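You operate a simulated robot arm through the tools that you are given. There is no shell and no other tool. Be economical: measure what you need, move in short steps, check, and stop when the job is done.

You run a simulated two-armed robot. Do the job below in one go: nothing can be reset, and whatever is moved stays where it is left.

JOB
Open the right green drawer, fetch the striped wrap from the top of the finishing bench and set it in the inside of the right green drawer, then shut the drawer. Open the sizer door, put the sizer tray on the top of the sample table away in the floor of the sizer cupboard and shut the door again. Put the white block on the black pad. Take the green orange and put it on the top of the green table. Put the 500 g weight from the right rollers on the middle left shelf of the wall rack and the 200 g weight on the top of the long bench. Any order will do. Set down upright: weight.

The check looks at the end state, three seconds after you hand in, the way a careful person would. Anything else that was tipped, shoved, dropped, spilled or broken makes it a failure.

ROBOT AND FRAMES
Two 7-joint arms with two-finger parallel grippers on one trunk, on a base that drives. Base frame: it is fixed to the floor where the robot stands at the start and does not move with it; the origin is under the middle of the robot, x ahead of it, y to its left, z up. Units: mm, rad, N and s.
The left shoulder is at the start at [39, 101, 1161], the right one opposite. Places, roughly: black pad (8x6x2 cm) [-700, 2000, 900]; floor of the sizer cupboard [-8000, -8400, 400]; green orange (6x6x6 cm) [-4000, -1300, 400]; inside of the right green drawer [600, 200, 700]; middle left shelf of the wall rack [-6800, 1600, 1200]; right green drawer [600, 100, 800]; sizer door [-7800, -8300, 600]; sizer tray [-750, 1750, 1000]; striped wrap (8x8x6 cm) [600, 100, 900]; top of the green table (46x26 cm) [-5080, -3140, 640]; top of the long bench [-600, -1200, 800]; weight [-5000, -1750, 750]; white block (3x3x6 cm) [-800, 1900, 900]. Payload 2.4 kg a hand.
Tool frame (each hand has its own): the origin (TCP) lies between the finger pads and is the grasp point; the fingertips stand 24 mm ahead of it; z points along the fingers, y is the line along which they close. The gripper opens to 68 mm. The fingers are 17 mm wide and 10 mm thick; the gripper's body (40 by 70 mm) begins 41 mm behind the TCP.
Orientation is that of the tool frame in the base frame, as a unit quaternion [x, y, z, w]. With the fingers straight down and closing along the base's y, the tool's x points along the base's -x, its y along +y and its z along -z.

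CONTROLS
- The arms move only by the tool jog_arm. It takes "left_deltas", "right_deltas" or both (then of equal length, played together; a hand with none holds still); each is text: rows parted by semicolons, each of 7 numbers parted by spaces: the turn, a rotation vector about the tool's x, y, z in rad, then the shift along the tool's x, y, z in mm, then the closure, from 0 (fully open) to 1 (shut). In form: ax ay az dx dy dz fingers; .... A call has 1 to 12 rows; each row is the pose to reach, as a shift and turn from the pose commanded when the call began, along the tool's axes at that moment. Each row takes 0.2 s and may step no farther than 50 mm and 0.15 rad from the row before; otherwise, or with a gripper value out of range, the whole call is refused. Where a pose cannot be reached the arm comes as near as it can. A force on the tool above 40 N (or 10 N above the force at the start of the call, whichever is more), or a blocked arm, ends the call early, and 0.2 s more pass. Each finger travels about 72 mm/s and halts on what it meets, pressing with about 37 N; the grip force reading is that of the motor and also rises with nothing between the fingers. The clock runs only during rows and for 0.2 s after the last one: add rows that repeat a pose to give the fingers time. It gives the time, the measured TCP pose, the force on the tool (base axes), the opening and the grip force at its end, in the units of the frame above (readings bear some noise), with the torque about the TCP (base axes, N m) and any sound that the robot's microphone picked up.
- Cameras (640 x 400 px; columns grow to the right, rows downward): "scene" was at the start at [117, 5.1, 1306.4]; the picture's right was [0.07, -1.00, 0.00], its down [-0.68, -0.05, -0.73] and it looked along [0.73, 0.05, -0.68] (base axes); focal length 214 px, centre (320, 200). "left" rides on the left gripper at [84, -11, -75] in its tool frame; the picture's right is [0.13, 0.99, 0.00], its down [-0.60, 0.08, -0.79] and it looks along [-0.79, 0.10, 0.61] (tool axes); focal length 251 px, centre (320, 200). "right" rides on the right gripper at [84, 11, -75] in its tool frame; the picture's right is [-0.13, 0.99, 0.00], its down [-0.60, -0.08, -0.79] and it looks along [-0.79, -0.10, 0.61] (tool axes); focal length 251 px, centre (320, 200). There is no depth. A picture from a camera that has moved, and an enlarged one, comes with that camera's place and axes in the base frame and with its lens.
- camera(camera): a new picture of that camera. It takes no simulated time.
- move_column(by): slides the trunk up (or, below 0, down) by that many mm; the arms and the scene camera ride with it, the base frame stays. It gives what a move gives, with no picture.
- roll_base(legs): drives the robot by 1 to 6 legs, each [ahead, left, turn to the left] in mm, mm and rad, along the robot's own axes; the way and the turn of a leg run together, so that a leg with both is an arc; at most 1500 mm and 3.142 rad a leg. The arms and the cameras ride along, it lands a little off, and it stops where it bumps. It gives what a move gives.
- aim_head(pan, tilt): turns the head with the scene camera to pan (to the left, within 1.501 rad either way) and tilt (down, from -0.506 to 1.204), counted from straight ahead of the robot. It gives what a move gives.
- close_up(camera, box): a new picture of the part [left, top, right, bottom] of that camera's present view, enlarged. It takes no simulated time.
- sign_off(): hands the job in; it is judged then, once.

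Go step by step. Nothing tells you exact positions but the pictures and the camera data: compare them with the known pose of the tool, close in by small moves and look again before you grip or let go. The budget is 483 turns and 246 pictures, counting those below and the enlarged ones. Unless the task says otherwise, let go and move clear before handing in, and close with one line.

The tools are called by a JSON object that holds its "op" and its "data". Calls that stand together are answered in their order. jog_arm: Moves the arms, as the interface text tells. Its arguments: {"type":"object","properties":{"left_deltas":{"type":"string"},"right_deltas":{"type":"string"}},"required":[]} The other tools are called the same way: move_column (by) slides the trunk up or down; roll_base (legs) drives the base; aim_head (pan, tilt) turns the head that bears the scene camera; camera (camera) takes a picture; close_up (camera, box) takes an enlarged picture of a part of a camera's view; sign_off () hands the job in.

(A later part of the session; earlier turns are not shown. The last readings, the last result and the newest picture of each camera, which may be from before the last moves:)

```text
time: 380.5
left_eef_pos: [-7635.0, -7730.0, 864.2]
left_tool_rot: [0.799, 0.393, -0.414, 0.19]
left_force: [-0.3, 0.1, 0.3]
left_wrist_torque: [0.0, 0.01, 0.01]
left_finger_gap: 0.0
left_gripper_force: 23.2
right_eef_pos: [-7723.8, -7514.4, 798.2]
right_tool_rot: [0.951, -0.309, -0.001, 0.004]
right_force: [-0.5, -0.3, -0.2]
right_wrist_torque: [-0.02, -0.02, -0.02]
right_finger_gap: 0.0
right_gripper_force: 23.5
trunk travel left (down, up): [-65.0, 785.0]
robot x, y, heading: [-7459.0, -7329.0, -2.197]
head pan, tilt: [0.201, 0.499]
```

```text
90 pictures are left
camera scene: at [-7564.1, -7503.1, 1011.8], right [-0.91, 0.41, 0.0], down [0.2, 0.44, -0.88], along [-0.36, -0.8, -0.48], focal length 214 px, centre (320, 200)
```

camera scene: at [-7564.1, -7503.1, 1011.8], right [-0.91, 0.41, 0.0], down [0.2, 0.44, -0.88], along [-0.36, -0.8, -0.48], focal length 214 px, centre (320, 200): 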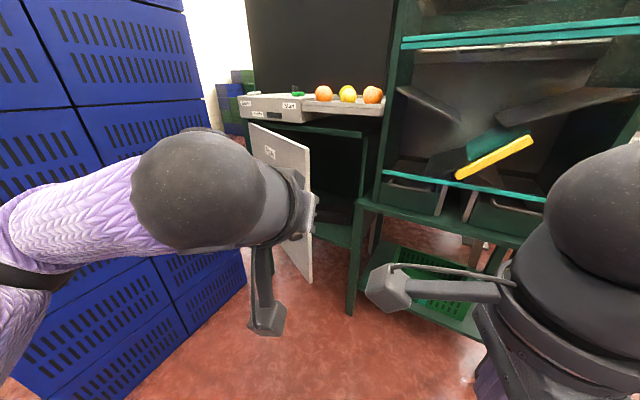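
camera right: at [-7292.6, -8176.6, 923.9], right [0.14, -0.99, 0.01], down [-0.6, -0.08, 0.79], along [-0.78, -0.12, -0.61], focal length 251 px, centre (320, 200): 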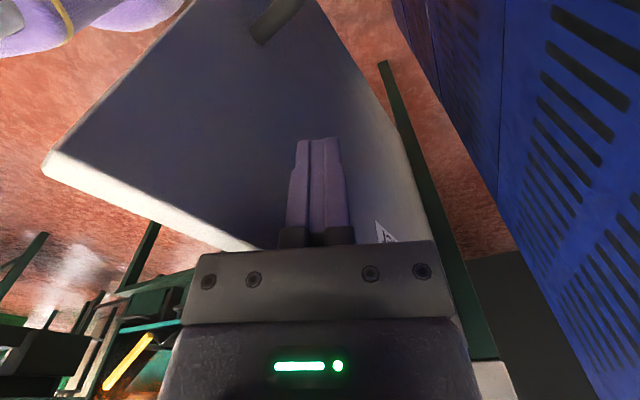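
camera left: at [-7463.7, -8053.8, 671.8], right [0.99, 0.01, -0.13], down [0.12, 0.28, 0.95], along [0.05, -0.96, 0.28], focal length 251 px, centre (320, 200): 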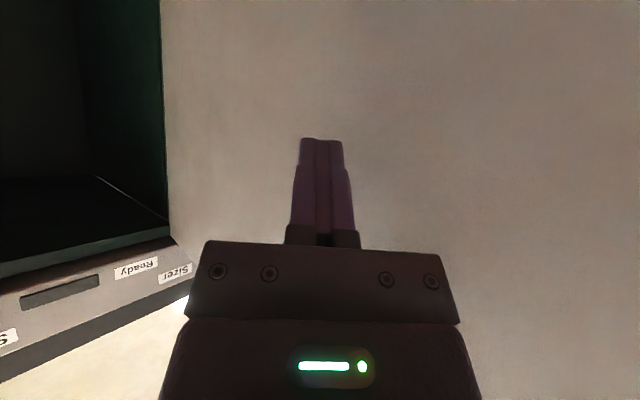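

{"op": "jog_arm", "data": {"left_deltas": "0 0 0 27 0 18 1; 0 0 0 54 0 36 1; 0 0 0 79 0 53 1; 0 0 0 79 0 53 1"}}

{"op": "roll_base", "data": {"legs": [[62, 195, 0], [180, -57, 0]]}}

{"op": "camera", "data": {"camera": "left"}}

{"op": "camera", "data": {"camera": "scene"}}

```text
time: 381.5
left_eef_pos: [-7633.5, -7724.2, 767.9]
left_tool_rot: [0.799, 0.392, -0.414, 0.189]
left_force: [-0.2, -0.5, 0.6]
left_wrist_torque: [0.0, -0.03, -0.04]
left_finger_gap: 0.0
left_gripper_force: 23.2
right_eef_pos: [-7723.1, -7514.2, 797.3]
right_tool_rot: [0.951, -0.309, -0.001, 0.004]
right_force: [0.1, -0.2, 0.4]
right_wrist_torque: [-0.01, -0.03, 0.0]
right_finger_gap: 0.1
right_gripper_force: 24.1
trunk travel left (down, up): [-65.0, 785.0]
robot x, y, heading: [-7460.9, -7329.2, -2.195]
head pan, tilt: [0.201, 0.499]
```

```text
time: 384.3
left_eef_pos: [-7666.2, -8002.9, 768.3]
left_tool_rot: [0.798, 0.394, -0.414, 0.19]
left_force: [-0.2, 0.2, 0.8]
left_wrist_torque: [-0.01, 0.0, -0.01]
left_finger_gap: 0.1
left_gripper_force: 23.7
right_eef_pos: [-7755.0, -7794.4, 798.3]
right_tool_rot: [0.951, -0.309, -0.002, 0.004]
right_force: [0.0, -0.2, 0.8]
right_wrist_torque: [-0.02, 0.04, 0.0]
right_finger_gap: 0.0
right_gripper_force: 23.0
trunk travel left (down, up): [-65.0, 785.0]
robot x, y, heading: [-7492.2, -7606.6, -2.191]
head pan, tilt: [0.201, 0.499]
```

```text
89 pictures are left
camera left: at [-7606.1, -7911.0, 743.8], right [0.82, -0.55, -0.13], down [0.26, 0.17, 0.95], along [-0.5, -0.82, 0.28], focal length 251 px, centre (320, 200)
```

left: 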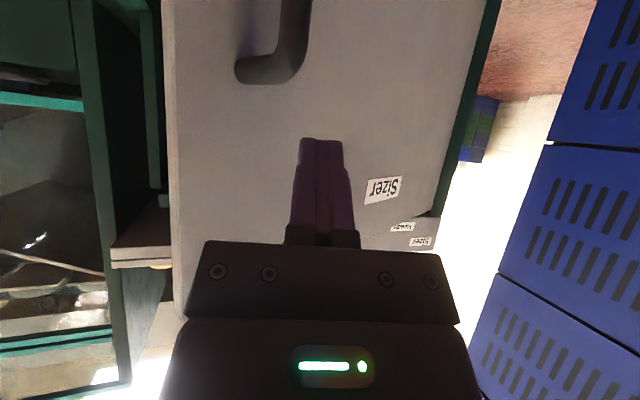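

```text
88 pictures are left
camera scene: at [-7596.2, -7782.5, 1011.9], right [-0.91, 0.41, 0.0], down [0.2, 0.44, -0.88], along [-0.36, -0.8, -0.48], focal length 214 px, centre (320, 200)
```

scene: 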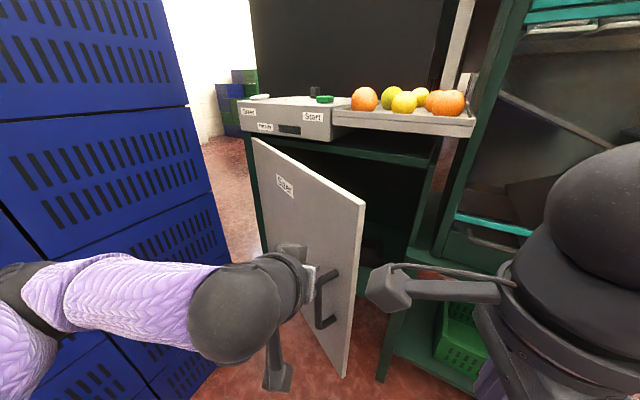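

Fist is facing the door beside the handle. Push straight in.

{"op": "roll_base", "data": {"legs": [[40, -12, 0], [40, -12, 0], [40, -13, 0]]}}

{"op": "roll_base", "data": {"legs": [[40, -13, 0], [30, -9, 0]]}}

{"op": "camera", "data": {"camera": "scene"}}

```text
time: 386.2
left_eef_pos: [-7765.3, -8081.6, 768.2]
left_tool_rot: [0.798, 0.394, -0.415, 0.191]
left_force: [0.4, 0.6, -0.2]
left_wrist_torque: [0.0, 0.02, -0.01]
left_finger_gap: 0.0
left_gripper_force: 23.1
right_eef_pos: [-7855.6, -7872.5, 798.0]
right_tool_rot: [0.952, -0.307, -0.001, 0.004]
right_force: [0.0, 0.5, 0.5]
right_wrist_torque: [0.03, -0.02, -0.01]
right_finger_gap: 0.0
right_gripper_force: 23.7
trunk travel left (down, up): [-65.0, 785.0]
robot x, y, heading: [-7593.7, -7680.2, -2.192]
head pan, tilt: [0.201, 0.499]
```

```text
time: 387.5
left_eef_pos: [-7824.5, -8125.7, 768.6]
left_tool_rot: [0.798, 0.394, -0.414, 0.191]
left_force: [0.1, 0.1, -0.2]
left_wrist_torque: [0.02, 0.0, 0.0]
left_finger_gap: 0.3
left_gripper_force: 23.7
right_eef_pos: [-7915.1, -7915.8, 797.9]
right_tool_rot: [0.951, -0.308, -0.001, 0.004]
right_force: [0.5, 0.2, -0.3]
right_wrist_torque: [-0.03, 0.01, 0.01]
right_finger_gap: 0.0
right_gripper_force: 23.6
trunk travel left (down, up): [-65.0, 785.0]
robot x, y, heading: [-7652.7, -7728.8, -2.191]
head pan, tilt: [0.201, 0.499]
```

```text
87 pictures are left
camera scene: at [-7755.8, -7903.8, 1011.9], right [-0.91, 0.41, 0.0], down [0.2, 0.44, -0.88], along [-0.36, -0.8, -0.48], focal length 214 px, centre (320, 200)
```

scene: 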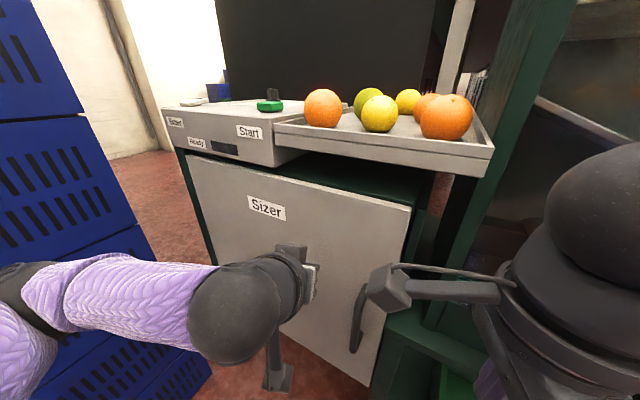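

{"op": "roll_base", "data": {"legs": [[18, -6, 0], [14, -4, 0], [10, -3, 0]]}}

{"op": "camera", "data": {"camera": "scene"}}

```text
time: 388.4
left_eef_pos: [-7831.8, -8132.0, 769.5]
left_tool_rot: [0.798, 0.393, -0.417, 0.188]
left_force: [-0.2, 0.2, 1.3]
left_wrist_torque: [0.01, -0.02, -0.02]
left_finger_gap: 0.1
left_gripper_force: 23.6
right_eef_pos: [-7921.6, -7922.7, 800.8]
right_tool_rot: [0.951, -0.309, -0.004, 0.007]
right_force: [0.5, -0.7, 0.4]
right_wrist_torque: [0.0, -0.01, -0.01]
right_finger_gap: 0.0
right_gripper_force: 23.1
trunk travel left (down, up): [-65.0, 785.0]
robot x, y, heading: [-7658.1, -7733.9, -2.194]
head pan, tilt: [0.201, 0.499]
stopped in leg 1: the robot was blocked; the commanded pose is now the measured one
```

```text
86 pictures are left
camera scene: at [-7760.6, -7909.7, 1013.1], right [-0.91, 0.41, 0.0], down [0.19, 0.44, -0.88], along [-0.36, -0.8, -0.48], focal length 214 px, centre (320, 200)
```

scene: 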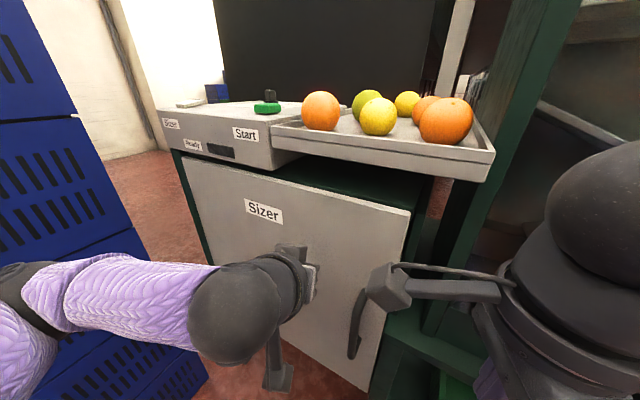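

The base is blocked by the rack, so I finish the push with the left arm.

{"op": "jog_arm", "data": {"left_deltas": "0 0 0 -6 0 8 1; 0 0 0 -11 0 17 1; 0 0 0 -17 0 25 1; 0 0 0 -22 0 33 1; 0 0 0 -28 0 42 1; 0 0 0 -33 0 50 1; 0 0 0 -39 0 58 1; 0 0 0 -45 0 66 1"}}

{"op": "camera", "data": {"camera": "scene"}}

```text
time: 389.2
left_eef_pos: [-7848.6, -8153.1, 770.1]
left_tool_rot: [0.798, 0.392, -0.416, 0.19]
left_force: [17.6, 11.8, 8.9]
left_wrist_torque: [0.0, 0.07, -0.03]
left_finger_gap: 0.4
left_gripper_force: 23.3
right_eef_pos: [-7920.5, -7921.7, 800.2]
right_tool_rot: [0.952, -0.307, -0.004, 0.007]
right_force: [-1.0, -0.6, 0.2]
right_wrist_torque: [-0.02, -0.01, 0.02]
right_finger_gap: 0.2
right_gripper_force: 23.9
trunk travel left (down, up): [-65.0, 785.0]
robot x, y, heading: [-7661.0, -7735.4, -2.191]
head pan, tilt: [0.201, 0.499]
stopped in row 4 (left hand): the force on the tool passed its limit at 61 N (the readings are from after the stop); the commanded pose is now the measured one
```

```text
85 pictures are left
camera scene: at [-7759.9, -7908.3, 1013.1], right [-0.91, 0.41, 0.0], down [0.19, 0.43, -0.88], along [-0.36, -0.8, -0.47], focal length 214 px, centre (320, 200)
```

scene: 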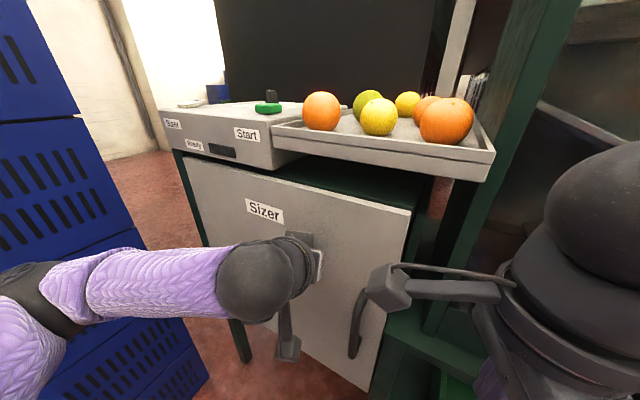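

It stopped hard with the fist at the closed-door plane. Back off and check that the door is really shut.

{"op": "jog_arm", "data": {"left_deltas": "0 0 0 20 0 -30 1; 0 0 0 40 0 -60 1; 0 0 0 40 0 -60 1"}}

{"op": "roll_base", "data": {"legs": [[-300, 90, 0]]}}

{"op": "camera", "data": {"camera": "scene"}}

{"op": "camera", "data": {"camera": "left"}}

```text
time: 390.0
left_eef_pos: [-7823.7, -8116.6, 773.4]
left_tool_rot: [0.798, 0.392, -0.416, 0.19]
left_force: [0.1, -0.7, -0.2]
left_wrist_torque: [0.01, -0.01, 0.0]
left_finger_gap: 0.0
left_gripper_force: 23.9
left hand out of reach, approached as far as the arm can: row 2, 3
right_eef_pos: [-7920.9, -7921.2, 800.5]
right_tool_rot: [0.951, -0.308, -0.003, 0.005]
right_force: [0.2, -0.2, -0.1]
right_wrist_torque: [0.0, -0.01, -0.01]
right_finger_gap: 0.1
right_gripper_force: 23.6
trunk travel left (down, up): [-65.0, 785.0]
robot x, y, heading: [-7661.5, -7735.9, -2.192]
head pan, tilt: [0.201, 0.499]
```

```text
time: 392.1
left_eef_pos: [-7580.2, -7925.2, 770.3]
left_tool_rot: [0.801, 0.39, -0.413, 0.189]
left_force: [0.3, 0.1, -0.1]
left_wrist_torque: [0.02, 0.01, 0.01]
left_finger_gap: 0.1
left_gripper_force: 23.9
right_eef_pos: [-7675.5, -7728.6, 798.5]
right_tool_rot: [0.951, -0.31, -0.001, 0.003]
right_force: [-0.1, -0.6, -0.7]
right_wrist_torque: [0.03, -0.02, 0.0]
right_finger_gap: 0.1
right_gripper_force: 23.4
trunk travel left (down, up): [-65.0, 785.0]
robot x, y, heading: [-7409.9, -7541.2, -2.194]
head pan, tilt: [0.201, 0.499]
```

```text
84 pictures are left
camera scene: at [-7516.5, -7717.8, 1011.8], right [-0.91, 0.41, 0.0], down [0.2, 0.44, -0.88], along [-0.36, -0.8, -0.48], focal length 214 px, centre (320, 200)
```

scene: 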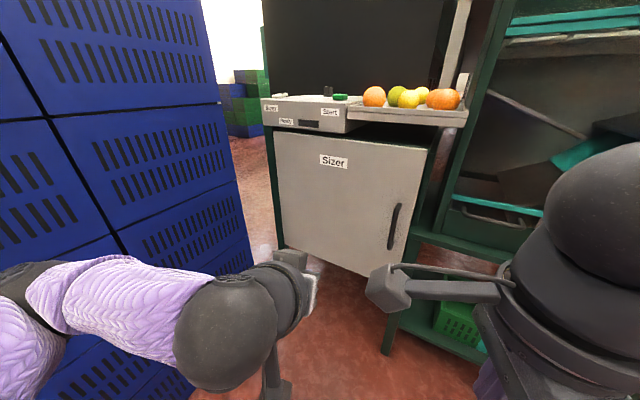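

```text
83 pictures are left
camera left: at [-7520.8, -7831.6, 747.0], right [0.82, -0.56, -0.12], down [0.26, 0.16, 0.95], along [-0.51, -0.81, 0.28], focal length 251 px, centre (320, 200)
```

left: 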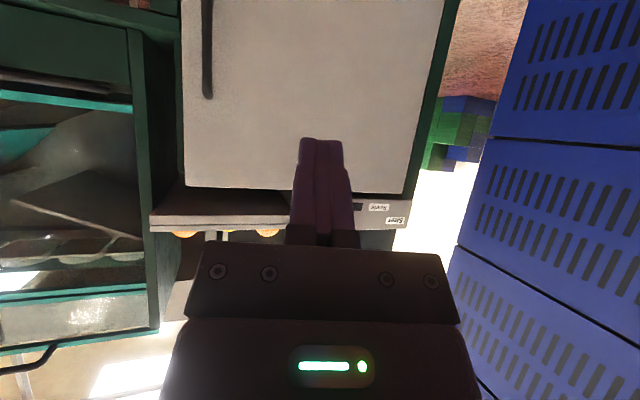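

{"op": "close_up", "data": {"camera": "scene", "box": [250, 80, 480, 300]}}

```text
1.82 times, centred on (365, 190) of scene
camera zoom: at [-7516.5, -7717.8, 1011.8], right [-0.91, 0.41, 0.0], down [0.2, 0.44, -0.88], along [-0.36, -0.8, -0.48], focal length 390 px, centre (238, 218)
```

zoom: 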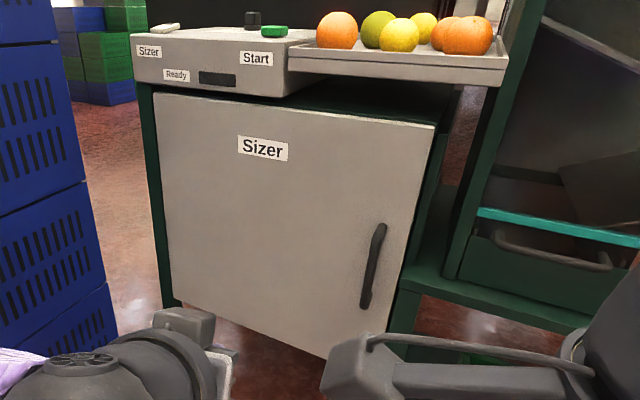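

The geometry (both top corners at m≈11205, handle back at its closed place, hard stop) says the door is shut with the tray inside. Restore neutral hands and trunk height, then head back for the weights.

{"op": "move_column", "data": {"by": 310}}

{"op": "roll_base", "data": {"legs": [[-400, -200, 0]]}}

{"op": "jog_arm", "data": {"left_deltas": "0 0.1 0 0 0 0 0; 0 0.2 0 0 0 -10 0; 0 0.3 0 0 0 -20 0; 0 0.4 0 0 0 -30 0; 0 0.5 0 0 0 -40 0; 0 0.6 0 0 0 -50 0; 0 0.7 0 0 0 -50 0; 0 0.8 0 0 0 -50 0; 0 0.9 0 0 0 -50 0; 0 0.98 0 0 0 -50 0; 0 0.98 0 0 0 -50 0", "right_deltas": "0 0 -0.15 0 0 -10 0; 0 0 -0.3 0 0 -20 0; 0 0 -0.45 0 0 -30 0; 0 0 -0.6 0 0 -40 0; 0 0 -0.75 0 0 -50 0; 0 0 -0.9 0 0 -60 0; 0 0 -1.05 0 0 -60 0; 0 0 -1.2 0 0 -60 0; 0 0 -1.35 0 0 -60 0; 0 0 -1.46 0 0 -60 0; 0 0 -1.571 0 0 -60 0"}}

{"op": "roll_base", "data": {"legs": [[0, 0, 1.415], [0, 0, 1.415]]}}

{"op": "aim_head", "data": {"pan": 0, "tilt": 0.25}}

{"op": "camera", "data": {"camera": "scene"}}

```text
time: 395.2
left_eef_pos: [-7581.6, -7925.2, 1082.4]
left_tool_rot: [0.801, 0.391, -0.413, 0.189]
left_force: [-1.0, 0.3, 0.7]
left_wrist_torque: [-0.01, -0.04, 0.0]
left_finger_gap: 0.0
left_gripper_force: 23.8
right_eef_pos: [-7674.8, -7729.9, 1107.7]
right_tool_rot: [0.951, -0.31, -0.001, 0.003]
right_force: [0.1, 0.7, 0.0]
right_wrist_torque: [-0.01, -0.03, -0.03]
right_finger_gap: 0.0
right_gripper_force: 23.5
trunk travel left (down, up): [-375.0, 475.0]
robot x, y, heading: [-7407.6, -7542.2, -2.194]
head pan, tilt: [0.201, 0.499]
```

```text
time: 397.9
left_eef_pos: [-7510.7, -7479.4, 1082.1]
left_tool_rot: [0.803, 0.387, -0.414, 0.187]
left_force: [0.2, -0.2, 0.1]
left_wrist_torque: [0.04, 0.02, -0.01]
left_finger_gap: 0.0
left_gripper_force: 23.6
right_eef_pos: [-7605.0, -7283.3, 1107.9]
right_tool_rot: [0.95, -0.313, -0.003, 0.004]
right_force: [0.7, -0.3, -0.4]
right_wrist_torque: [0.05, -0.01, -0.02]
right_finger_gap: 0.2
right_gripper_force: 23.8
trunk travel left (down, up): [-375.0, 475.0]
robot x, y, heading: [-7337.8, -7097.0, -2.201]
head pan, tilt: [0.201, 0.499]
```

```text
time: 400.3
left_eef_pos: [-7485.8, -7447.7, 1110.3]
left_tool_rot: [0.903, 0.43, 0.013, -0.017]
left_force: [0.2, 0.2, -0.2]
left_wrist_torque: [-0.02, -0.06, -0.02]
left_finger_gap: 68.2
left_gripper_force: 0.1
right_eef_pos: [-7604.1, -7283.4, 1169.5]
right_tool_rot: [0.892, 0.452, -0.003, 0.001]
right_force: [-0.2, 0.0, -0.2]
right_wrist_torque: [0.03, 0.03, -0.02]
right_finger_gap: 67.9
right_gripper_force: 0.1
trunk travel left (down, up): [-375.0, 475.0]
robot x, y, heading: [-7334.7, -7098.4, -2.205]
head pan, tilt: [0.201, 0.499]
```

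```text
time: 407.6
left_eef_pos: [-7081.2, -6816.7, 1109.7]
left_tool_rot: [-0.268, 0.963, -0.015, -0.016]
left_force: [0.2, -0.2, 0.2]
left_wrist_torque: [-0.02, 0.0, 0.04]
left_finger_gap: 68.0
left_gripper_force: 0.0
right_eef_pos: [-7025.4, -7012.6, 1167.5]
right_tool_rot: [-0.29, 0.957, 0.001, 0.002]
right_force: [0.4, 0.3, -0.5]
right_wrist_torque: [0.0, -0.01, -0.05]
right_finger_gap: 68.0
right_gripper_force: 0.1
trunk travel left (down, up): [-375.0, 475.0]
robot x, y, heading: [-7335.8, -7099.2, 0.592]
head pan, tilt: [0.201, 0.499]
```

```text
time: 408.4
left_eef_pos: [-7081.2, -6816.7, 1109.6]
left_tool_rot: [-0.268, 0.963, -0.016, -0.016]
left_force: [-0.3, 0.5, -0.2]
left_wrist_torque: [0.02, 0.02, 0.02]
left_finger_gap: 68.1
left_gripper_force: 0.0
right_eef_pos: [-7025.4, -7012.5, 1168.5]
right_tool_rot: [-0.29, 0.957, 0.001, 0.003]
right_force: [-0.6, 0.1, 1.0]
right_wrist_torque: [0.01, -0.02, 0.01]
right_finger_gap: 67.8
right_gripper_force: 0.1
trunk travel left (down, up): [-375.0, 475.0]
robot x, y, heading: [-7338.8, -7094.4, 0.594]
head pan, tilt: [0.0, 0.25]
```

```text
81 pictures are left
camera scene: at [-7232.6, -7025.9, 1351.5], right [0.56, -0.83, 0.0], down [-0.21, -0.14, -0.97], along [0.8, 0.54, -0.25], focal length 214 px, centre (320, 200)
```

scene: 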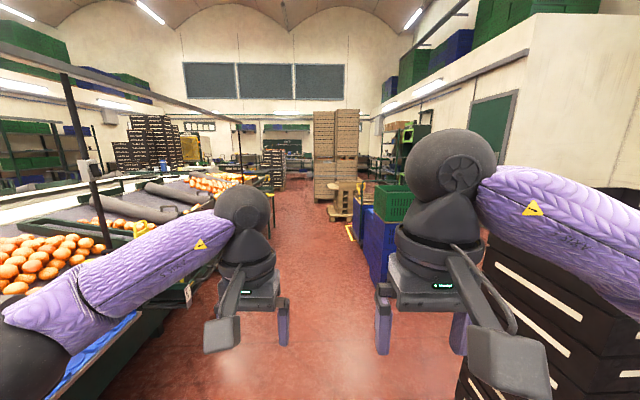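

Facing back along the lane. Drive the same corridor in reverse.

{"op": "roll_base", "data": {"legs": [[1400, 290, 0.043], [1450, 0, 0], [1400, 0, 0], [1380, 240, 0]]}}

{"op": "aim_head", "data": {"pan": 1.2, "tilt": 0.35}}

{"op": "camera", "data": {"camera": "scene"}}

```text
time: 435.6
left_eef_pos: [-2680.0, -3209.3, 1109.7]
left_tool_rot: [-0.25, 0.968, -0.015, -0.015]
left_force: [1.3, -0.6, -0.6]
left_wrist_torque: [0.0, -0.03, 0.0]
left_finger_gap: 67.8
left_gripper_force: 0.1
right_eef_pos: [-2631.5, -3408.2, 1167.2]
right_tool_rot: [-0.272, 0.962, 0.001, 0.004]
right_force: [-0.2, -0.5, 0.7]
right_wrist_torque: [-0.02, 0.01, 0.0]
right_finger_gap: 67.7
right_gripper_force: 0.0
trunk travel left (down, up): [-375.0, 475.0]
robot x, y, heading: [-2950.1, -3483.4, 0.554]
head pan, tilt: [0.0, 0.25]
```

```text
time: 437.0
left_eef_pos: [-2680.7, -3209.2, 1109.3]
left_tool_rot: [-0.251, 0.968, -0.014, -0.016]
left_force: [0.4, -0.1, 0.9]
left_wrist_torque: [-0.02, -0.04, -0.01]
left_finger_gap: 68.0
left_gripper_force: 0.1
right_eef_pos: [-2631.1, -3407.3, 1168.0]
right_tool_rot: [-0.273, 0.962, 0.001, 0.003]
right_force: [-0.6, 0.0, 0.4]
right_wrist_torque: [-0.04, 0.04, -0.01]
right_finger_gap: 68.0
right_gripper_force: 0.0
trunk travel left (down, up): [-375.0, 475.0]
robot x, y, heading: [-2946.2, -3480.5, 0.553]
head pan, tilt: [1.201, 0.351]
```

```text
80 pictures are left
camera scene: at [-2935.7, -3371.1, 1342.1], right [0.98, 0.18, 0.0], down [0.06, -0.34, -0.94], along [-0.17, 0.92, -0.34], focal length 214 px, centre (320, 200)
```

scene: 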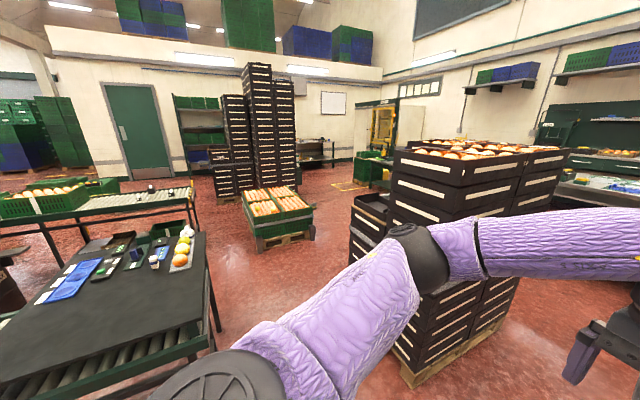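

I'm at m≈4435, t≈1054; the roller conveyor with weights is ahead-left. I turn to face it (−t) and pass between the black pallet and the small table.

{"op": "roll_base", "data": {"legs": [[0, 0, 1.653], [0, -290, 0], [900, 0, 0]]}}

{"op": "aim_head", "data": {"pan": 0.3, "tilt": 0.45}}

{"op": "camera", "data": {"camera": "scene"}}

```text
time: 447.3
left_eef_pos: [-3568.2, -2366.1, 1109.4]
left_tool_rot: [0.887, -0.461, 0.022, -0.001]
left_force: [0.1, -0.6, -0.7]
left_wrist_torque: [0.01, 0.0, -0.02]
left_finger_gap: 68.1
left_gripper_force: 0.0
right_eef_pos: [-3376.2, -2296.9, 1167.8]
right_tool_rot: [0.897, -0.441, -0.003, -0.001]
right_force: [-0.1, -0.3, 0.3]
right_wrist_torque: [0.03, 0.01, -0.01]
right_finger_gap: 68.1
right_gripper_force: 0.0
trunk travel left (down, up): [-375.0, 475.0]
robot x, y, heading: [-3272.5, -2601.4, 2.236]
head pan, tilt: [1.201, 0.351]
```

```text
time: 448.5
left_eef_pos: [-3568.2, -2366.3, 1108.8]
left_tool_rot: [0.887, -0.461, 0.022, 0.0]
left_force: [0.0, -0.8, -0.3]
left_wrist_torque: [0.0, -0.01, 0.03]
left_finger_gap: 67.9
left_gripper_force: 0.0
right_eef_pos: [-3377.2, -2296.9, 1168.8]
right_tool_rot: [0.898, -0.441, -0.003, -0.001]
right_force: [0.5, 0.2, -0.6]
right_wrist_torque: [-0.04, 0.0, -0.04]
right_finger_gap: 67.9
right_gripper_force: 0.1
trunk travel left (down, up): [-375.0, 475.0]
robot x, y, heading: [-3271.8, -2603.1, 2.233]
head pan, tilt: [0.3, 0.45]
```

```text
79 pictures are left
camera scene: at [-3367.4, -2523.0, 1332.9], right [0.57, 0.82, 0.0], down [0.36, -0.25, -0.9], along [-0.74, 0.51, -0.44], focal length 214 px, centre (320, 200)
```

scene: 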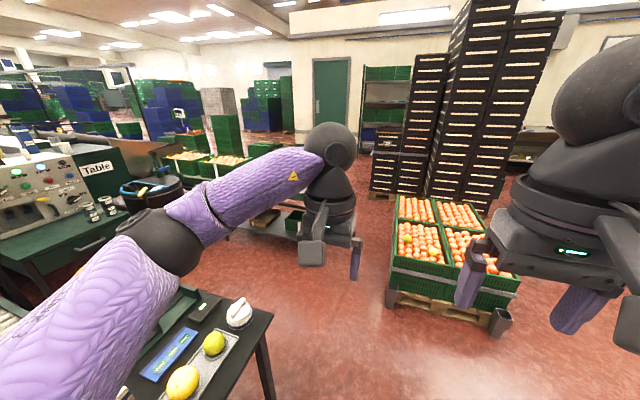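

{"op": "close_up", "data": {"camera": "scene", "box": [0, 120, 240, 270]}}

{"op": "close_up", "data": {"camera": "scene", "box": [370, 180, 530, 330]}}

```text
2.67 times, centred on (120, 195) of scene
camera zoom: at [-3367.4, -2523.0, 1332.9], right [0.57, 0.82, 0.0], down [0.36, -0.25, -0.9], along [-0.74, 0.51, -0.44], focal length 572 px, centre (853, 213)
```

zoom: 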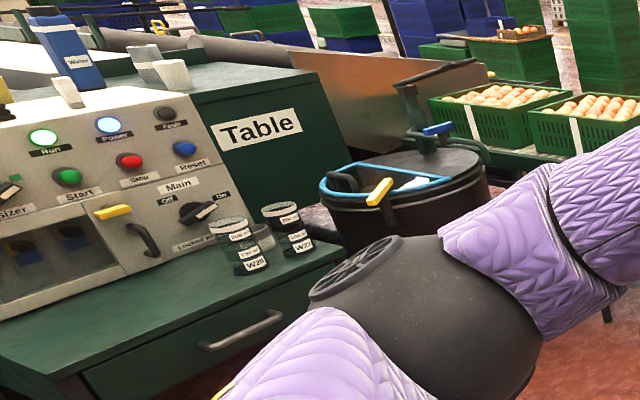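

```text
2.67 times, centred on (450, 255) of scene
camera zoom: at [-3367.4, -2523.0, 1332.9], right [0.57, 0.82, 0.0], down [0.36, -0.25, -0.9], along [-0.74, 0.51, -0.44], focal length 572 px, centre (-27, 53)
```

zoom: 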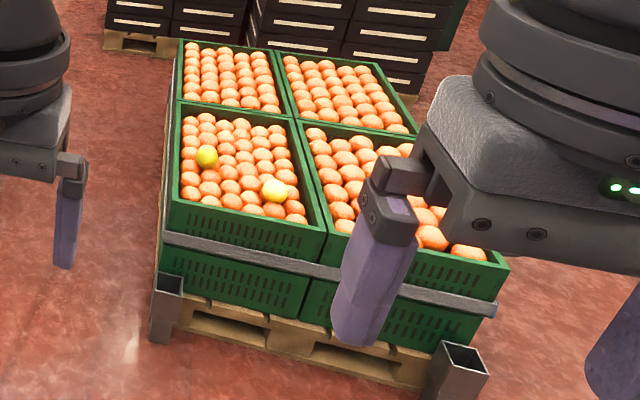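

The green orange is the yellow-green one at ≈(-4020,-1346) in the near left crate. I drive up to the pallet and look with the right hand camera.

{"op": "roll_base", "data": {"legs": [[950, -20, -0.027]]}}

{"op": "aim_head", "data": {"pan": -0.25, "tilt": 0.95}}

{"op": "camera", "data": {"camera": "scene"}}

```text
time: 453.5
left_eef_pos: [-4123.4, -1586.8, 1110.1]
left_tool_rot: [0.882, -0.47, 0.022, -0.001]
left_force: [0.1, 0.5, -0.5]
left_wrist_torque: [0.01, 0.0, -0.04]
left_finger_gap: 68.2
left_gripper_force: 0.0
right_eef_pos: [-3931.3, -1522.5, 1168.0]
right_tool_rot: [0.893, -0.45, -0.003, -0.001]
right_force: [-0.1, -0.6, -0.6]
right_wrist_torque: [0.02, -0.01, 0.02]
right_finger_gap: 68.0
right_gripper_force: 0.0
trunk travel left (down, up): [-375.0, 475.0]
robot x, y, heading: [-3830.5, -1832.1, 2.212]
head pan, tilt: [0.3, 0.45]
```

```text
time: 454.5
left_eef_pos: [-4122.5, -1588.5, 1110.1]
left_tool_rot: [0.882, -0.47, 0.022, 0.0]
left_force: [0.1, 0.1, -0.1]
left_wrist_torque: [-0.02, -0.01, 0.0]
left_finger_gap: 68.0
left_gripper_force: 0.1
right_eef_pos: [-3930.5, -1524.0, 1168.8]
right_tool_rot: [0.893, -0.451, -0.004, -0.002]
right_force: [-0.2, 0.1, 0.4]
right_wrist_torque: [0.0, 0.01, -0.01]
right_finger_gap: 68.1
right_gripper_force: 0.0
trunk travel left (down, up): [-375.0, 475.0]
robot x, y, heading: [-3829.4, -1833.0, 2.209]
head pan, tilt: [-0.25, 0.949]
```

```text
76 pictures are left
camera scene: at [-3880.5, -1736.3, 1291.0], right [0.92, 0.38, 0.0], down [0.31, -0.75, -0.58], along [-0.22, 0.54, -0.81], focal length 214 px, centre (320, 200)
```

scene: 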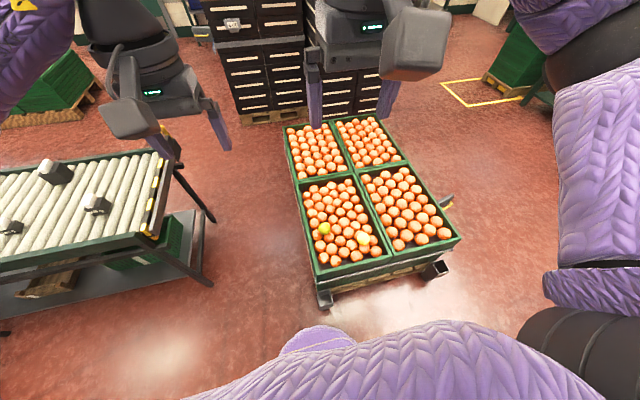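

{"op": "close_up", "data": {"camera": "scene", "box": [280, 160, 400, 280]}}

{"op": "close_up", "data": {"camera": "scene", "box": [0, 140, 180, 260]}}

```text
3.33 times, centred on (340, 220) of scene
camera zoom: at [-3880.5, -1736.3, 1291.0], right [0.92, 0.38, 0.0], down [0.31, -0.75, -0.58], along [-0.22, 0.54, -0.81], focal length 715 px, centre (253, 133)
```

zoom: 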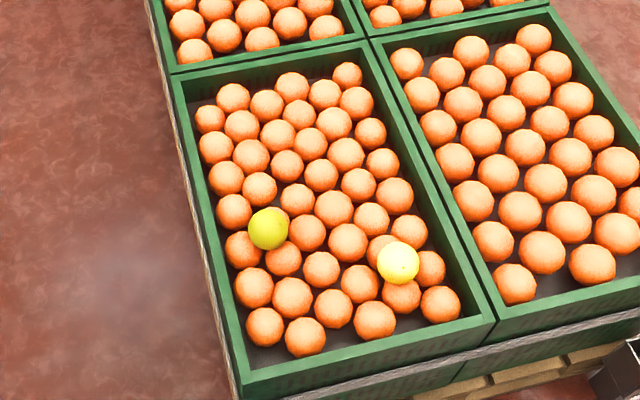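

```text
3.33 times, centred on (90, 200) of scene
camera zoom: at [-3880.5, -1736.3, 1291.0], right [0.92, 0.38, 0.0], down [0.31, -0.75, -0.58], along [-0.22, 0.54, -0.81], focal length 715 px, centre (1087, 200)
```

zoom: 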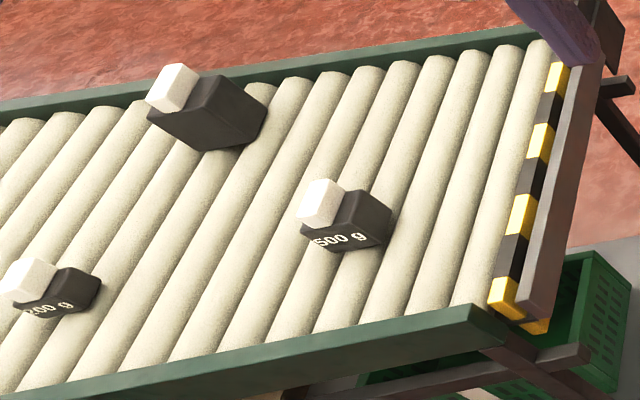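

Now clear: on the rollers stand a big weight, the 500 g and the 200 g; the green fruit lies on top of the orange layer. Lower the trunk and extend the right hand over the green orange.

{"op": "jog_arm", "data": {"right_deltas": "0 0 0 -45 0 0 0; 0 0 0 -90 0 0 0; 0 0 0 -120 0 0 0; 0 0 0 -120 0 0 0"}}

{"op": "move_column", "data": {"by": -320}}

{"op": "jog_arm", "data": {"right_deltas": "0 0 0 -30 -5 40 0; 0 0 0 -60 -10 80 0; 0 0 0 -90 -15 120 0; 0 0 0 -100 -20 160 0; 0 0 0 -100 -20 200 0; 0 0 0 -100 -20 200 0"}}

{"op": "camera", "data": {"camera": "right"}}

{"op": "camera", "data": {"camera": "scene"}}

```text
time: 455.5
left_eef_pos: [-4124.4, -1588.6, 1110.5]
left_tool_rot: [0.882, -0.47, 0.021, 0.0]
left_force: [0.7, 0.3, -0.7]
left_wrist_torque: [-0.02, 0.02, 0.01]
left_finger_gap: 67.8
left_gripper_force: 0.0
right_eef_pos: [-4004.0, -1426.1, 1167.1]
right_tool_rot: [0.893, -0.45, -0.003, -0.003]
right_force: [-0.1, 0.3, -0.7]
right_wrist_torque: [0.0, 0.03, 0.03]
right_finger_gap: 68.0
right_gripper_force: 0.0
trunk travel left (down, up): [-375.0, 475.0]
robot x, y, heading: [-3832.5, -1831.6, 2.21]
head pan, tilt: [-0.25, 0.949]
```

```text
time: 458.7
left_eef_pos: [-4122.9, -1587.5, 790.0]
left_tool_rot: [0.882, -0.471, 0.022, 0.0]
left_force: [0.2, -0.2, -0.5]
left_wrist_torque: [0.01, 0.02, -0.03]
left_finger_gap: 67.8
left_gripper_force: 0.0
right_eef_pos: [-4001.7, -1426.5, 848.8]
right_tool_rot: [0.893, -0.451, -0.004, -0.002]
right_force: [-0.8, -0.3, 0.1]
right_wrist_torque: [-0.01, -0.01, 0.02]
right_finger_gap: 68.2
right_gripper_force: 0.0
trunk travel left (down, up): [-55.0, 795.0]
robot x, y, heading: [-3832.0, -1832.5, 2.21]
head pan, tilt: [-0.25, 0.949]
```

```text
refused: row 1 steps farther than a row can; nothing moved
```

```text
73 pictures are left
camera right: at [-3959.6, -1500.8, 923.0], right [-0.87, -0.48, 0.0], down [-0.29, 0.53, 0.8], along [-0.39, 0.7, -0.6], focal length 251 px, centre (320, 200)
```

right: 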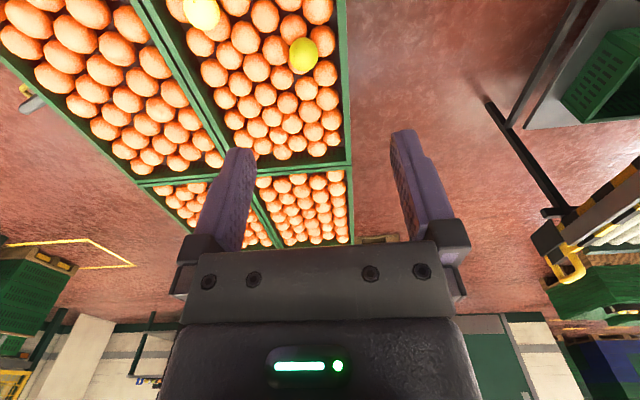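

```text
72 pictures are left
camera scene: at [-3929.9, -1669.7, 964.0], right [0.93, 0.38, 0.0], down [0.31, -0.75, -0.58], along [-0.22, 0.54, -0.81], focal length 214 px, centre (320, 200)
```

scene: 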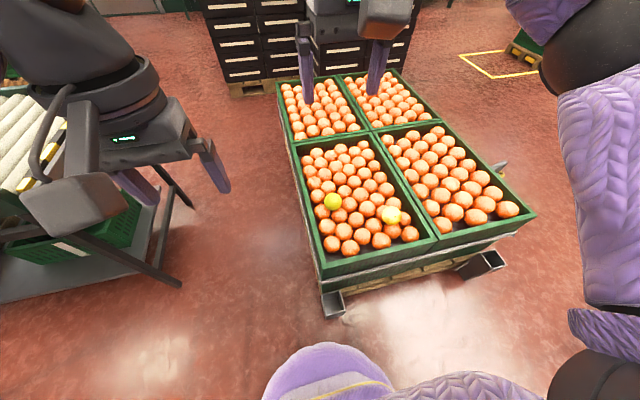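

Triangulated: green orange centre ≈(-4035,-1302,430). Move over it with a slight forward tilt, stopping ~110 mm above.

{"op": "jog_arm", "data": {"right_deltas": "0 -0.1 0 -25 -10 40 0; 0 -0.2 0 -45 -20 80 0; 0 -0.3 0 -65 -30 120 0; 0 -0.4 0 -85 -40 160 0; 0 -0.4 0 -105 -47 200 0; 0 -0.4 0 -115 -47 240 0; 0 -0.4 0 -115 -47 285 0; 0 -0.4 0 -115 -47 285 0"}}

{"op": "camera", "data": {"camera": "right"}}

```text
time: 460.5
left_eef_pos: [-4123.4, -1588.4, 790.7]
left_tool_rot: [0.882, -0.471, 0.022, -0.001]
left_force: [-0.6, -1.3, -0.3]
left_wrist_torque: [0.02, 0.05, -0.01]
left_finger_gap: 68.0
left_gripper_force: 0.1
right_eef_pos: [-4033.2, -1303.5, 561.9]
right_tool_rot: [0.874, -0.442, -0.181, -0.091]
right_force: [-0.1, -0.1, 0.6]
right_wrist_torque: [-0.01, 0.01, -0.03]
right_finger_gap: 67.8
right_gripper_force: 0.0
trunk travel left (down, up): [-55.0, 795.0]
robot x, y, heading: [-3828.9, -1833.4, 2.207]
head pan, tilt: [-0.25, 0.949]
```

```text
71 pictures are left
camera right: at [-3978.1, -1395.7, 597.0], right [-0.87, -0.49, 0.05], down [-0.08, 0.24, 0.97], along [-0.49, 0.84, -0.25], focal length 251 px, centre (320, 200)
```

right: 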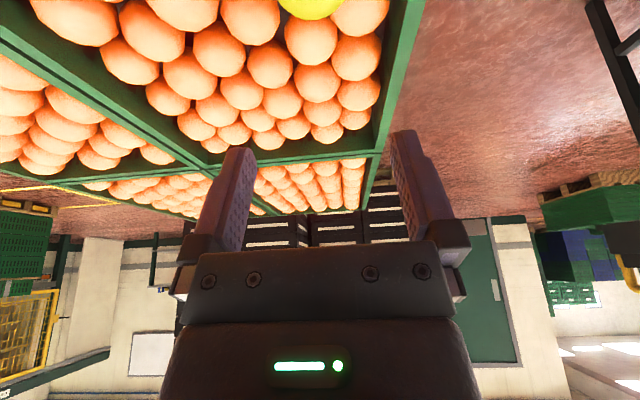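

{"op": "jog_arm", "data": {"right_deltas": "0 0 0 16 2 37 0; 0 0 0 32 2 74 0; 0 0 0 40 2 95 0; 0 0 0 40 2 95 0"}}

{"op": "camera", "data": {"camera": "right"}}

```text
time: 461.5
left_eef_pos: [-4123.1, -1587.5, 790.0]
left_tool_rot: [0.882, -0.471, 0.021, 0.0]
left_force: [0.5, 1.1, 0.1]
left_wrist_torque: [-0.01, 0.02, 0.0]
left_finger_gap: 68.1
left_gripper_force: 0.1
right_eef_pos: [-4036.1, -1304.3, 460.6]
right_tool_rot: [0.874, -0.442, -0.181, -0.091]
right_force: [-1.3, -0.1, 0.3]
right_wrist_torque: [-0.01, -0.02, -0.01]
right_finger_gap: 67.9
right_gripper_force: 0.1
trunk travel left (down, up): [-55.0, 795.0]
robot x, y, heading: [-3829.9, -1838.0, 2.211]
head pan, tilt: [-0.25, 0.949]
```

```text
70 pictures are left
camera right: at [-3980.7, -1396.8, 495.2], right [-0.87, -0.49, 0.05], down [-0.08, 0.24, 0.97], along [-0.49, 0.84, -0.25], focal length 251 px, centre (320, 200)
```

right: 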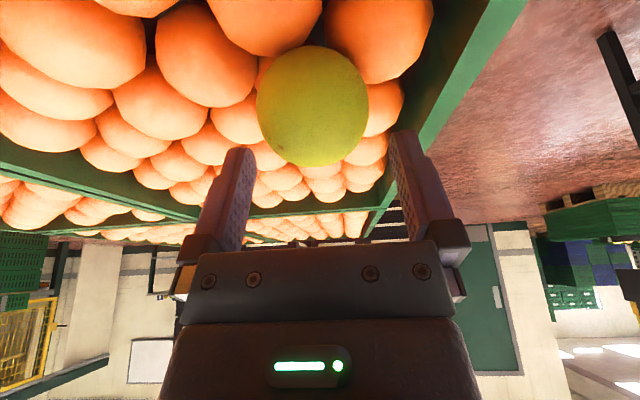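

Orange centre refined to ≈(-4038,-1296,414). Descend 40 mm and close gently.

{"op": "jog_arm", "data": {"right_deltas": "0 0 0 5 -3 20 0; 0 0 0 9 -3 38 0; 0 0 0 9 -3 38 0; 0 0 0 9 -3 38 0.3; 0 0 0 9 -3 38 0.6; 0 0 0 9 -3 38 0.6"}}

{"op": "camera", "data": {"camera": "right"}}

```text
time: 462.9
left_eef_pos: [-4123.1, -1590.1, 791.8]
left_tool_rot: [0.882, -0.47, 0.02, 0.0]
left_force: [-0.6, -0.1, -0.3]
left_wrist_torque: [0.01, -0.03, 0.0]
left_finger_gap: 67.9
left_gripper_force: 0.1
right_eef_pos: [-4035.6, -1297.9, 428.8]
right_tool_rot: [0.873, -0.44, -0.186, -0.094]
right_force: [-8.0, 6.8, 34.7]
right_wrist_torque: [0.03, 0.03, 0.07]
right_finger_gap: 54.7
right_gripper_force: 37.2
right hand out of reach, approached as far as the arm can: row 2, 3, 4, 5, 6
trunk travel left (down, up): [-55.0, 795.0]
robot x, y, heading: [-3829.7, -1832.7, 2.209]
head pan, tilt: [-0.25, 0.949]
```

```text
69 pictures are left
camera right: at [-3979.7, -1390.9, 464.0], right [-0.87, -0.49, 0.05], down [-0.07, 0.23, 0.97], along [-0.49, 0.84, -0.24], focal length 251 px, centre (320, 200)
```

right: 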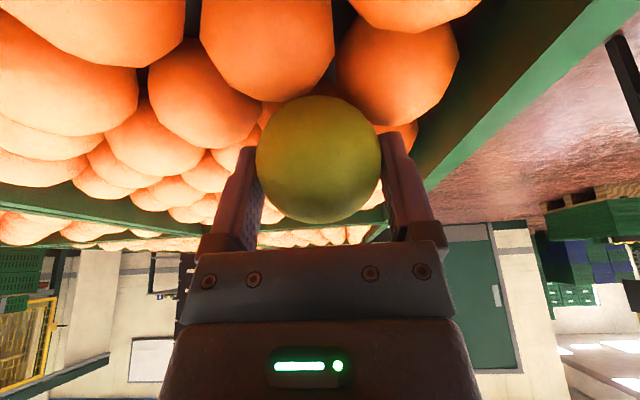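

Gripped (54.7 mm across). Lift slowly.

{"op": "jog_arm", "data": {"right_deltas": "0 0 0 -3 0 -8 0.7; 0 0 0 -8 0 -18 0.7; 0 0 0 -16 0 -37 0.7; 0 0 0 -32 0 -74 0.7; 0 0 0 -47 0 -110 0.7; 0 0 0 -62 0 -147 0.7; 0 0 0 -62 0 -147 0.7"}}

{"op": "camera", "data": {"camera": "right"}}

```text
time: 464.5
left_eef_pos: [-4123.1, -1587.4, 790.0]
left_tool_rot: [0.882, -0.471, 0.022, 0.001]
left_force: [0.2, 0.6, 0.0]
left_wrist_torque: [-0.02, -0.02, -0.04]
left_finger_gap: 67.9
left_gripper_force: 0.2
right_eef_pos: [-4033.5, -1301.7, 585.7]
right_tool_rot: [0.874, -0.442, -0.181, -0.091]
right_force: [0.5, 0.6, -1.2]
right_wrist_torque: [-0.06, 0.0, 0.02]
right_finger_gap: 54.2
right_gripper_force: 37.3
trunk travel left (down, up): [-55.0, 795.0]
robot x, y, heading: [-3830.3, -1831.9, 2.209]
head pan, tilt: [-0.25, 0.949]
```

```text
68 pictures are left
camera right: at [-3977.3, -1395.1, 620.2], right [-0.87, -0.49, 0.05], down [-0.08, 0.24, 0.97], along [-0.49, 0.84, -0.25], focal length 251 px, centre (320, 200)
```

right: 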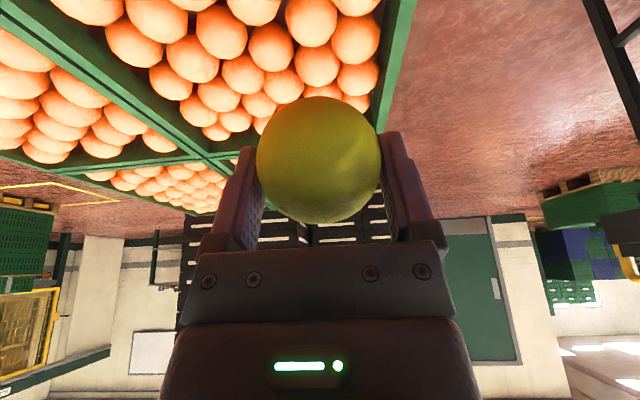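

Orange secured. Raise the trunk, pull the hand in, back off and turn toward the green table (the console desk at m≈5750–6010, t≈-260…-720).

{"op": "move_column", "data": {"by": 320}}

{"op": "jog_arm", "data": {"right_deltas": "0 0 0 40 0 -17 0.7; 0 0 0 80 0 -34 0.7; 0 0 0 120 0 -51 0.7; 0 0 0 150 0 -65 0.7; 0 0 0 150 0 -65 0.7"}}

{"op": "roll_base", "data": {"legs": [[-150, 0, 0], [0, 0, 1.569]]}}

{"op": "aim_head", "data": {"pan": 0.2, "tilt": 0.4}}

{"op": "camera", "data": {"camera": "scene"}}

```text
time: 467.6
left_eef_pos: [-4124.0, -1587.9, 1109.9]
left_tool_rot: [0.882, -0.47, 0.022, 0.0]
left_force: [-0.3, 0.5, -0.4]
left_wrist_torque: [-0.01, 0.0, 0.02]
left_finger_gap: 68.2
left_gripper_force: 0.0
right_eef_pos: [-4032.6, -1300.5, 903.5]
right_tool_rot: [0.874, -0.441, -0.18, -0.091]
right_force: [0.3, 0.6, -1.5]
right_wrist_torque: [0.01, 0.0, -0.03]
right_finger_gap: 54.2
right_gripper_force: 37.4
trunk travel left (down, up): [-375.0, 475.0]
robot x, y, heading: [-3827.4, -1834.1, 2.21]
head pan, tilt: [-0.25, 0.949]
```

```text
time: 468.8
left_eef_pos: [-4123.9, -1588.5, 1110.6]
left_tool_rot: [0.882, -0.47, 0.022, 0.0]
left_force: [-0.9, 0.1, -1.0]
left_wrist_torque: [0.0, 0.03, 0.02]
left_finger_gap: 68.0
left_gripper_force: 0.0
right_eef_pos: [-3935.2, -1432.0, 906.4]
right_tool_rot: [0.874, -0.442, -0.181, -0.091]
right_force: [0.7, 0.8, -0.1]
right_wrist_torque: [-0.01, 0.05, -0.02]
right_finger_gap: 54.3
right_gripper_force: 37.2
trunk travel left (down, up): [-375.0, 475.0]
robot x, y, heading: [-3828.7, -1830.8, 2.208]
head pan, tilt: [-0.25, 0.949]
```

```text
time: 474.0
left_eef_pos: [-3989.5, -2241.3, 1110.0]
left_tool_rot: [0.958, 0.285, 0.015, -0.016]
left_force: [0.2, 0.5, -0.1]
left_wrist_torque: [0.01, 0.02, -0.02]
left_finger_gap: 68.1
left_gripper_force: 0.0
right_eef_pos: [-4141.6, -2050.4, 906.0]
right_tool_rot: [0.932, 0.3, -0.193, 0.063]
right_force: [-0.4, -0.4, -1.4]
right_wrist_torque: [0.01, 0.0, 0.03]
right_finger_gap: 54.1
right_gripper_force: 36.9
trunk travel left (down, up): [-375.0, 475.0]
robot x, y, heading: [-3741.0, -1953.3, -2.517]
head pan, tilt: [-0.25, 0.949]
```

```text
time: 475.0
left_eef_pos: [-3989.4, -2240.3, 1109.4]
left_tool_rot: [0.958, 0.285, 0.016, -0.015]
left_force: [-0.2, 0.8, 1.0]
left_wrist_torque: [-0.01, -0.01, 0.01]
left_finger_gap: 67.9
left_gripper_force: 0.1
right_eef_pos: [-4141.8, -2051.3, 904.9]
right_tool_rot: [0.932, 0.3, -0.193, 0.062]
right_force: [-0.1, -1.2, -1.0]
right_wrist_torque: [0.03, 0.02, 0.01]
right_finger_gap: 54.3
right_gripper_force: 37.3
trunk travel left (down, up): [-375.0, 475.0]
robot x, y, heading: [-3740.7, -1953.8, -2.518]
head pan, tilt: [0.201, 0.4]
```

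```text
67 pictures are left
camera scene: at [-3834.0, -2041.1, 1337.5], right [-0.73, 0.68, 0.0], down [0.27, 0.29, -0.92], along [-0.63, -0.68, -0.39], focal length 214 px, centre (320, 200)
```

scene: 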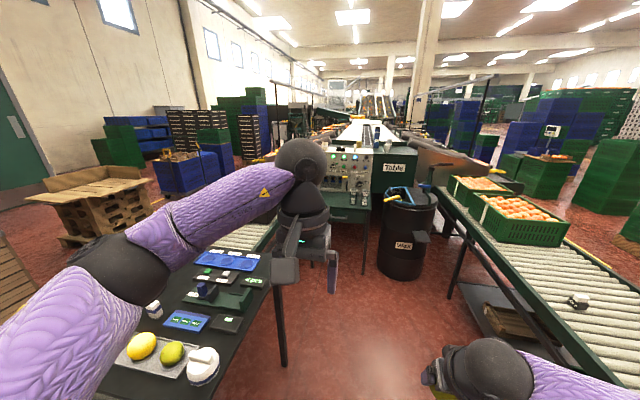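

The aisle between the left table and the right rollers leads straight to the green table. Drive in, facing it.

{"op": "roll_base", "data": {"legs": [[1050, 95, 0.012]]}}

{"op": "aim_head", "data": {"pan": 0.0, "tilt": 0.7}}

{"op": "camera", "data": {"camera": "scene"}}

```text
time: 480.4
left_eef_pos: [-4773.3, -2950.3, 1111.2]
left_tool_rot: [0.955, 0.297, 0.015, -0.016]
left_force: [-0.1, 0.3, -0.2]
left_wrist_torque: [-0.03, 0.01, 0.03]
left_finger_gap: 68.2
left_gripper_force: 0.2
right_eef_pos: [-4928.5, -2764.9, 905.8]
right_tool_rot: [0.928, 0.312, -0.193, 0.065]
right_force: [-0.5, -0.6, -0.8]
right_wrist_torque: [-0.01, 0.0, -0.02]
right_finger_gap: 54.3
right_gripper_force: 37.1
trunk travel left (down, up): [-375.0, 475.0]
robot x, y, heading: [-4532.3, -2656.8, -2.489]
head pan, tilt: [0.201, 0.4]
```

```text
time: 481.2
left_eef_pos: [-4771.5, -2950.3, 1109.7]
left_tool_rot: [0.955, 0.297, 0.015, -0.016]
left_force: [-0.6, -0.1, 0.4]
left_wrist_torque: [0.0, 0.0, -0.02]
left_finger_gap: 67.9
left_gripper_force: 0.2
right_eef_pos: [-4929.8, -2763.5, 904.5]
right_tool_rot: [0.928, 0.312, -0.192, 0.065]
right_force: [-0.5, 0.4, -0.3]
right_wrist_torque: [-0.01, -0.02, 0.0]
right_finger_gap: 54.3
right_gripper_force: 36.9
trunk travel left (down, up): [-375.0, 475.0]
robot x, y, heading: [-4533.4, -2653.9, -2.488]
head pan, tilt: [0.0, 0.7]
```

```text
66 pictures are left
camera scene: at [-4628.8, -2728.3, 1310.8], right [-0.61, 0.8, 0.0], down [0.51, 0.39, -0.77], along [-0.61, -0.46, -0.64], focal length 214 px, centre (320, 200)
```

scene: 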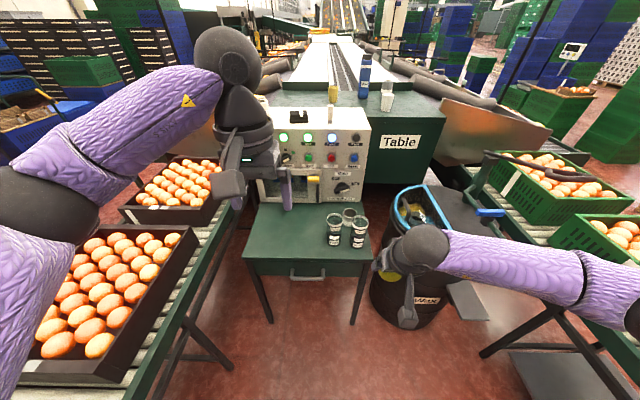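

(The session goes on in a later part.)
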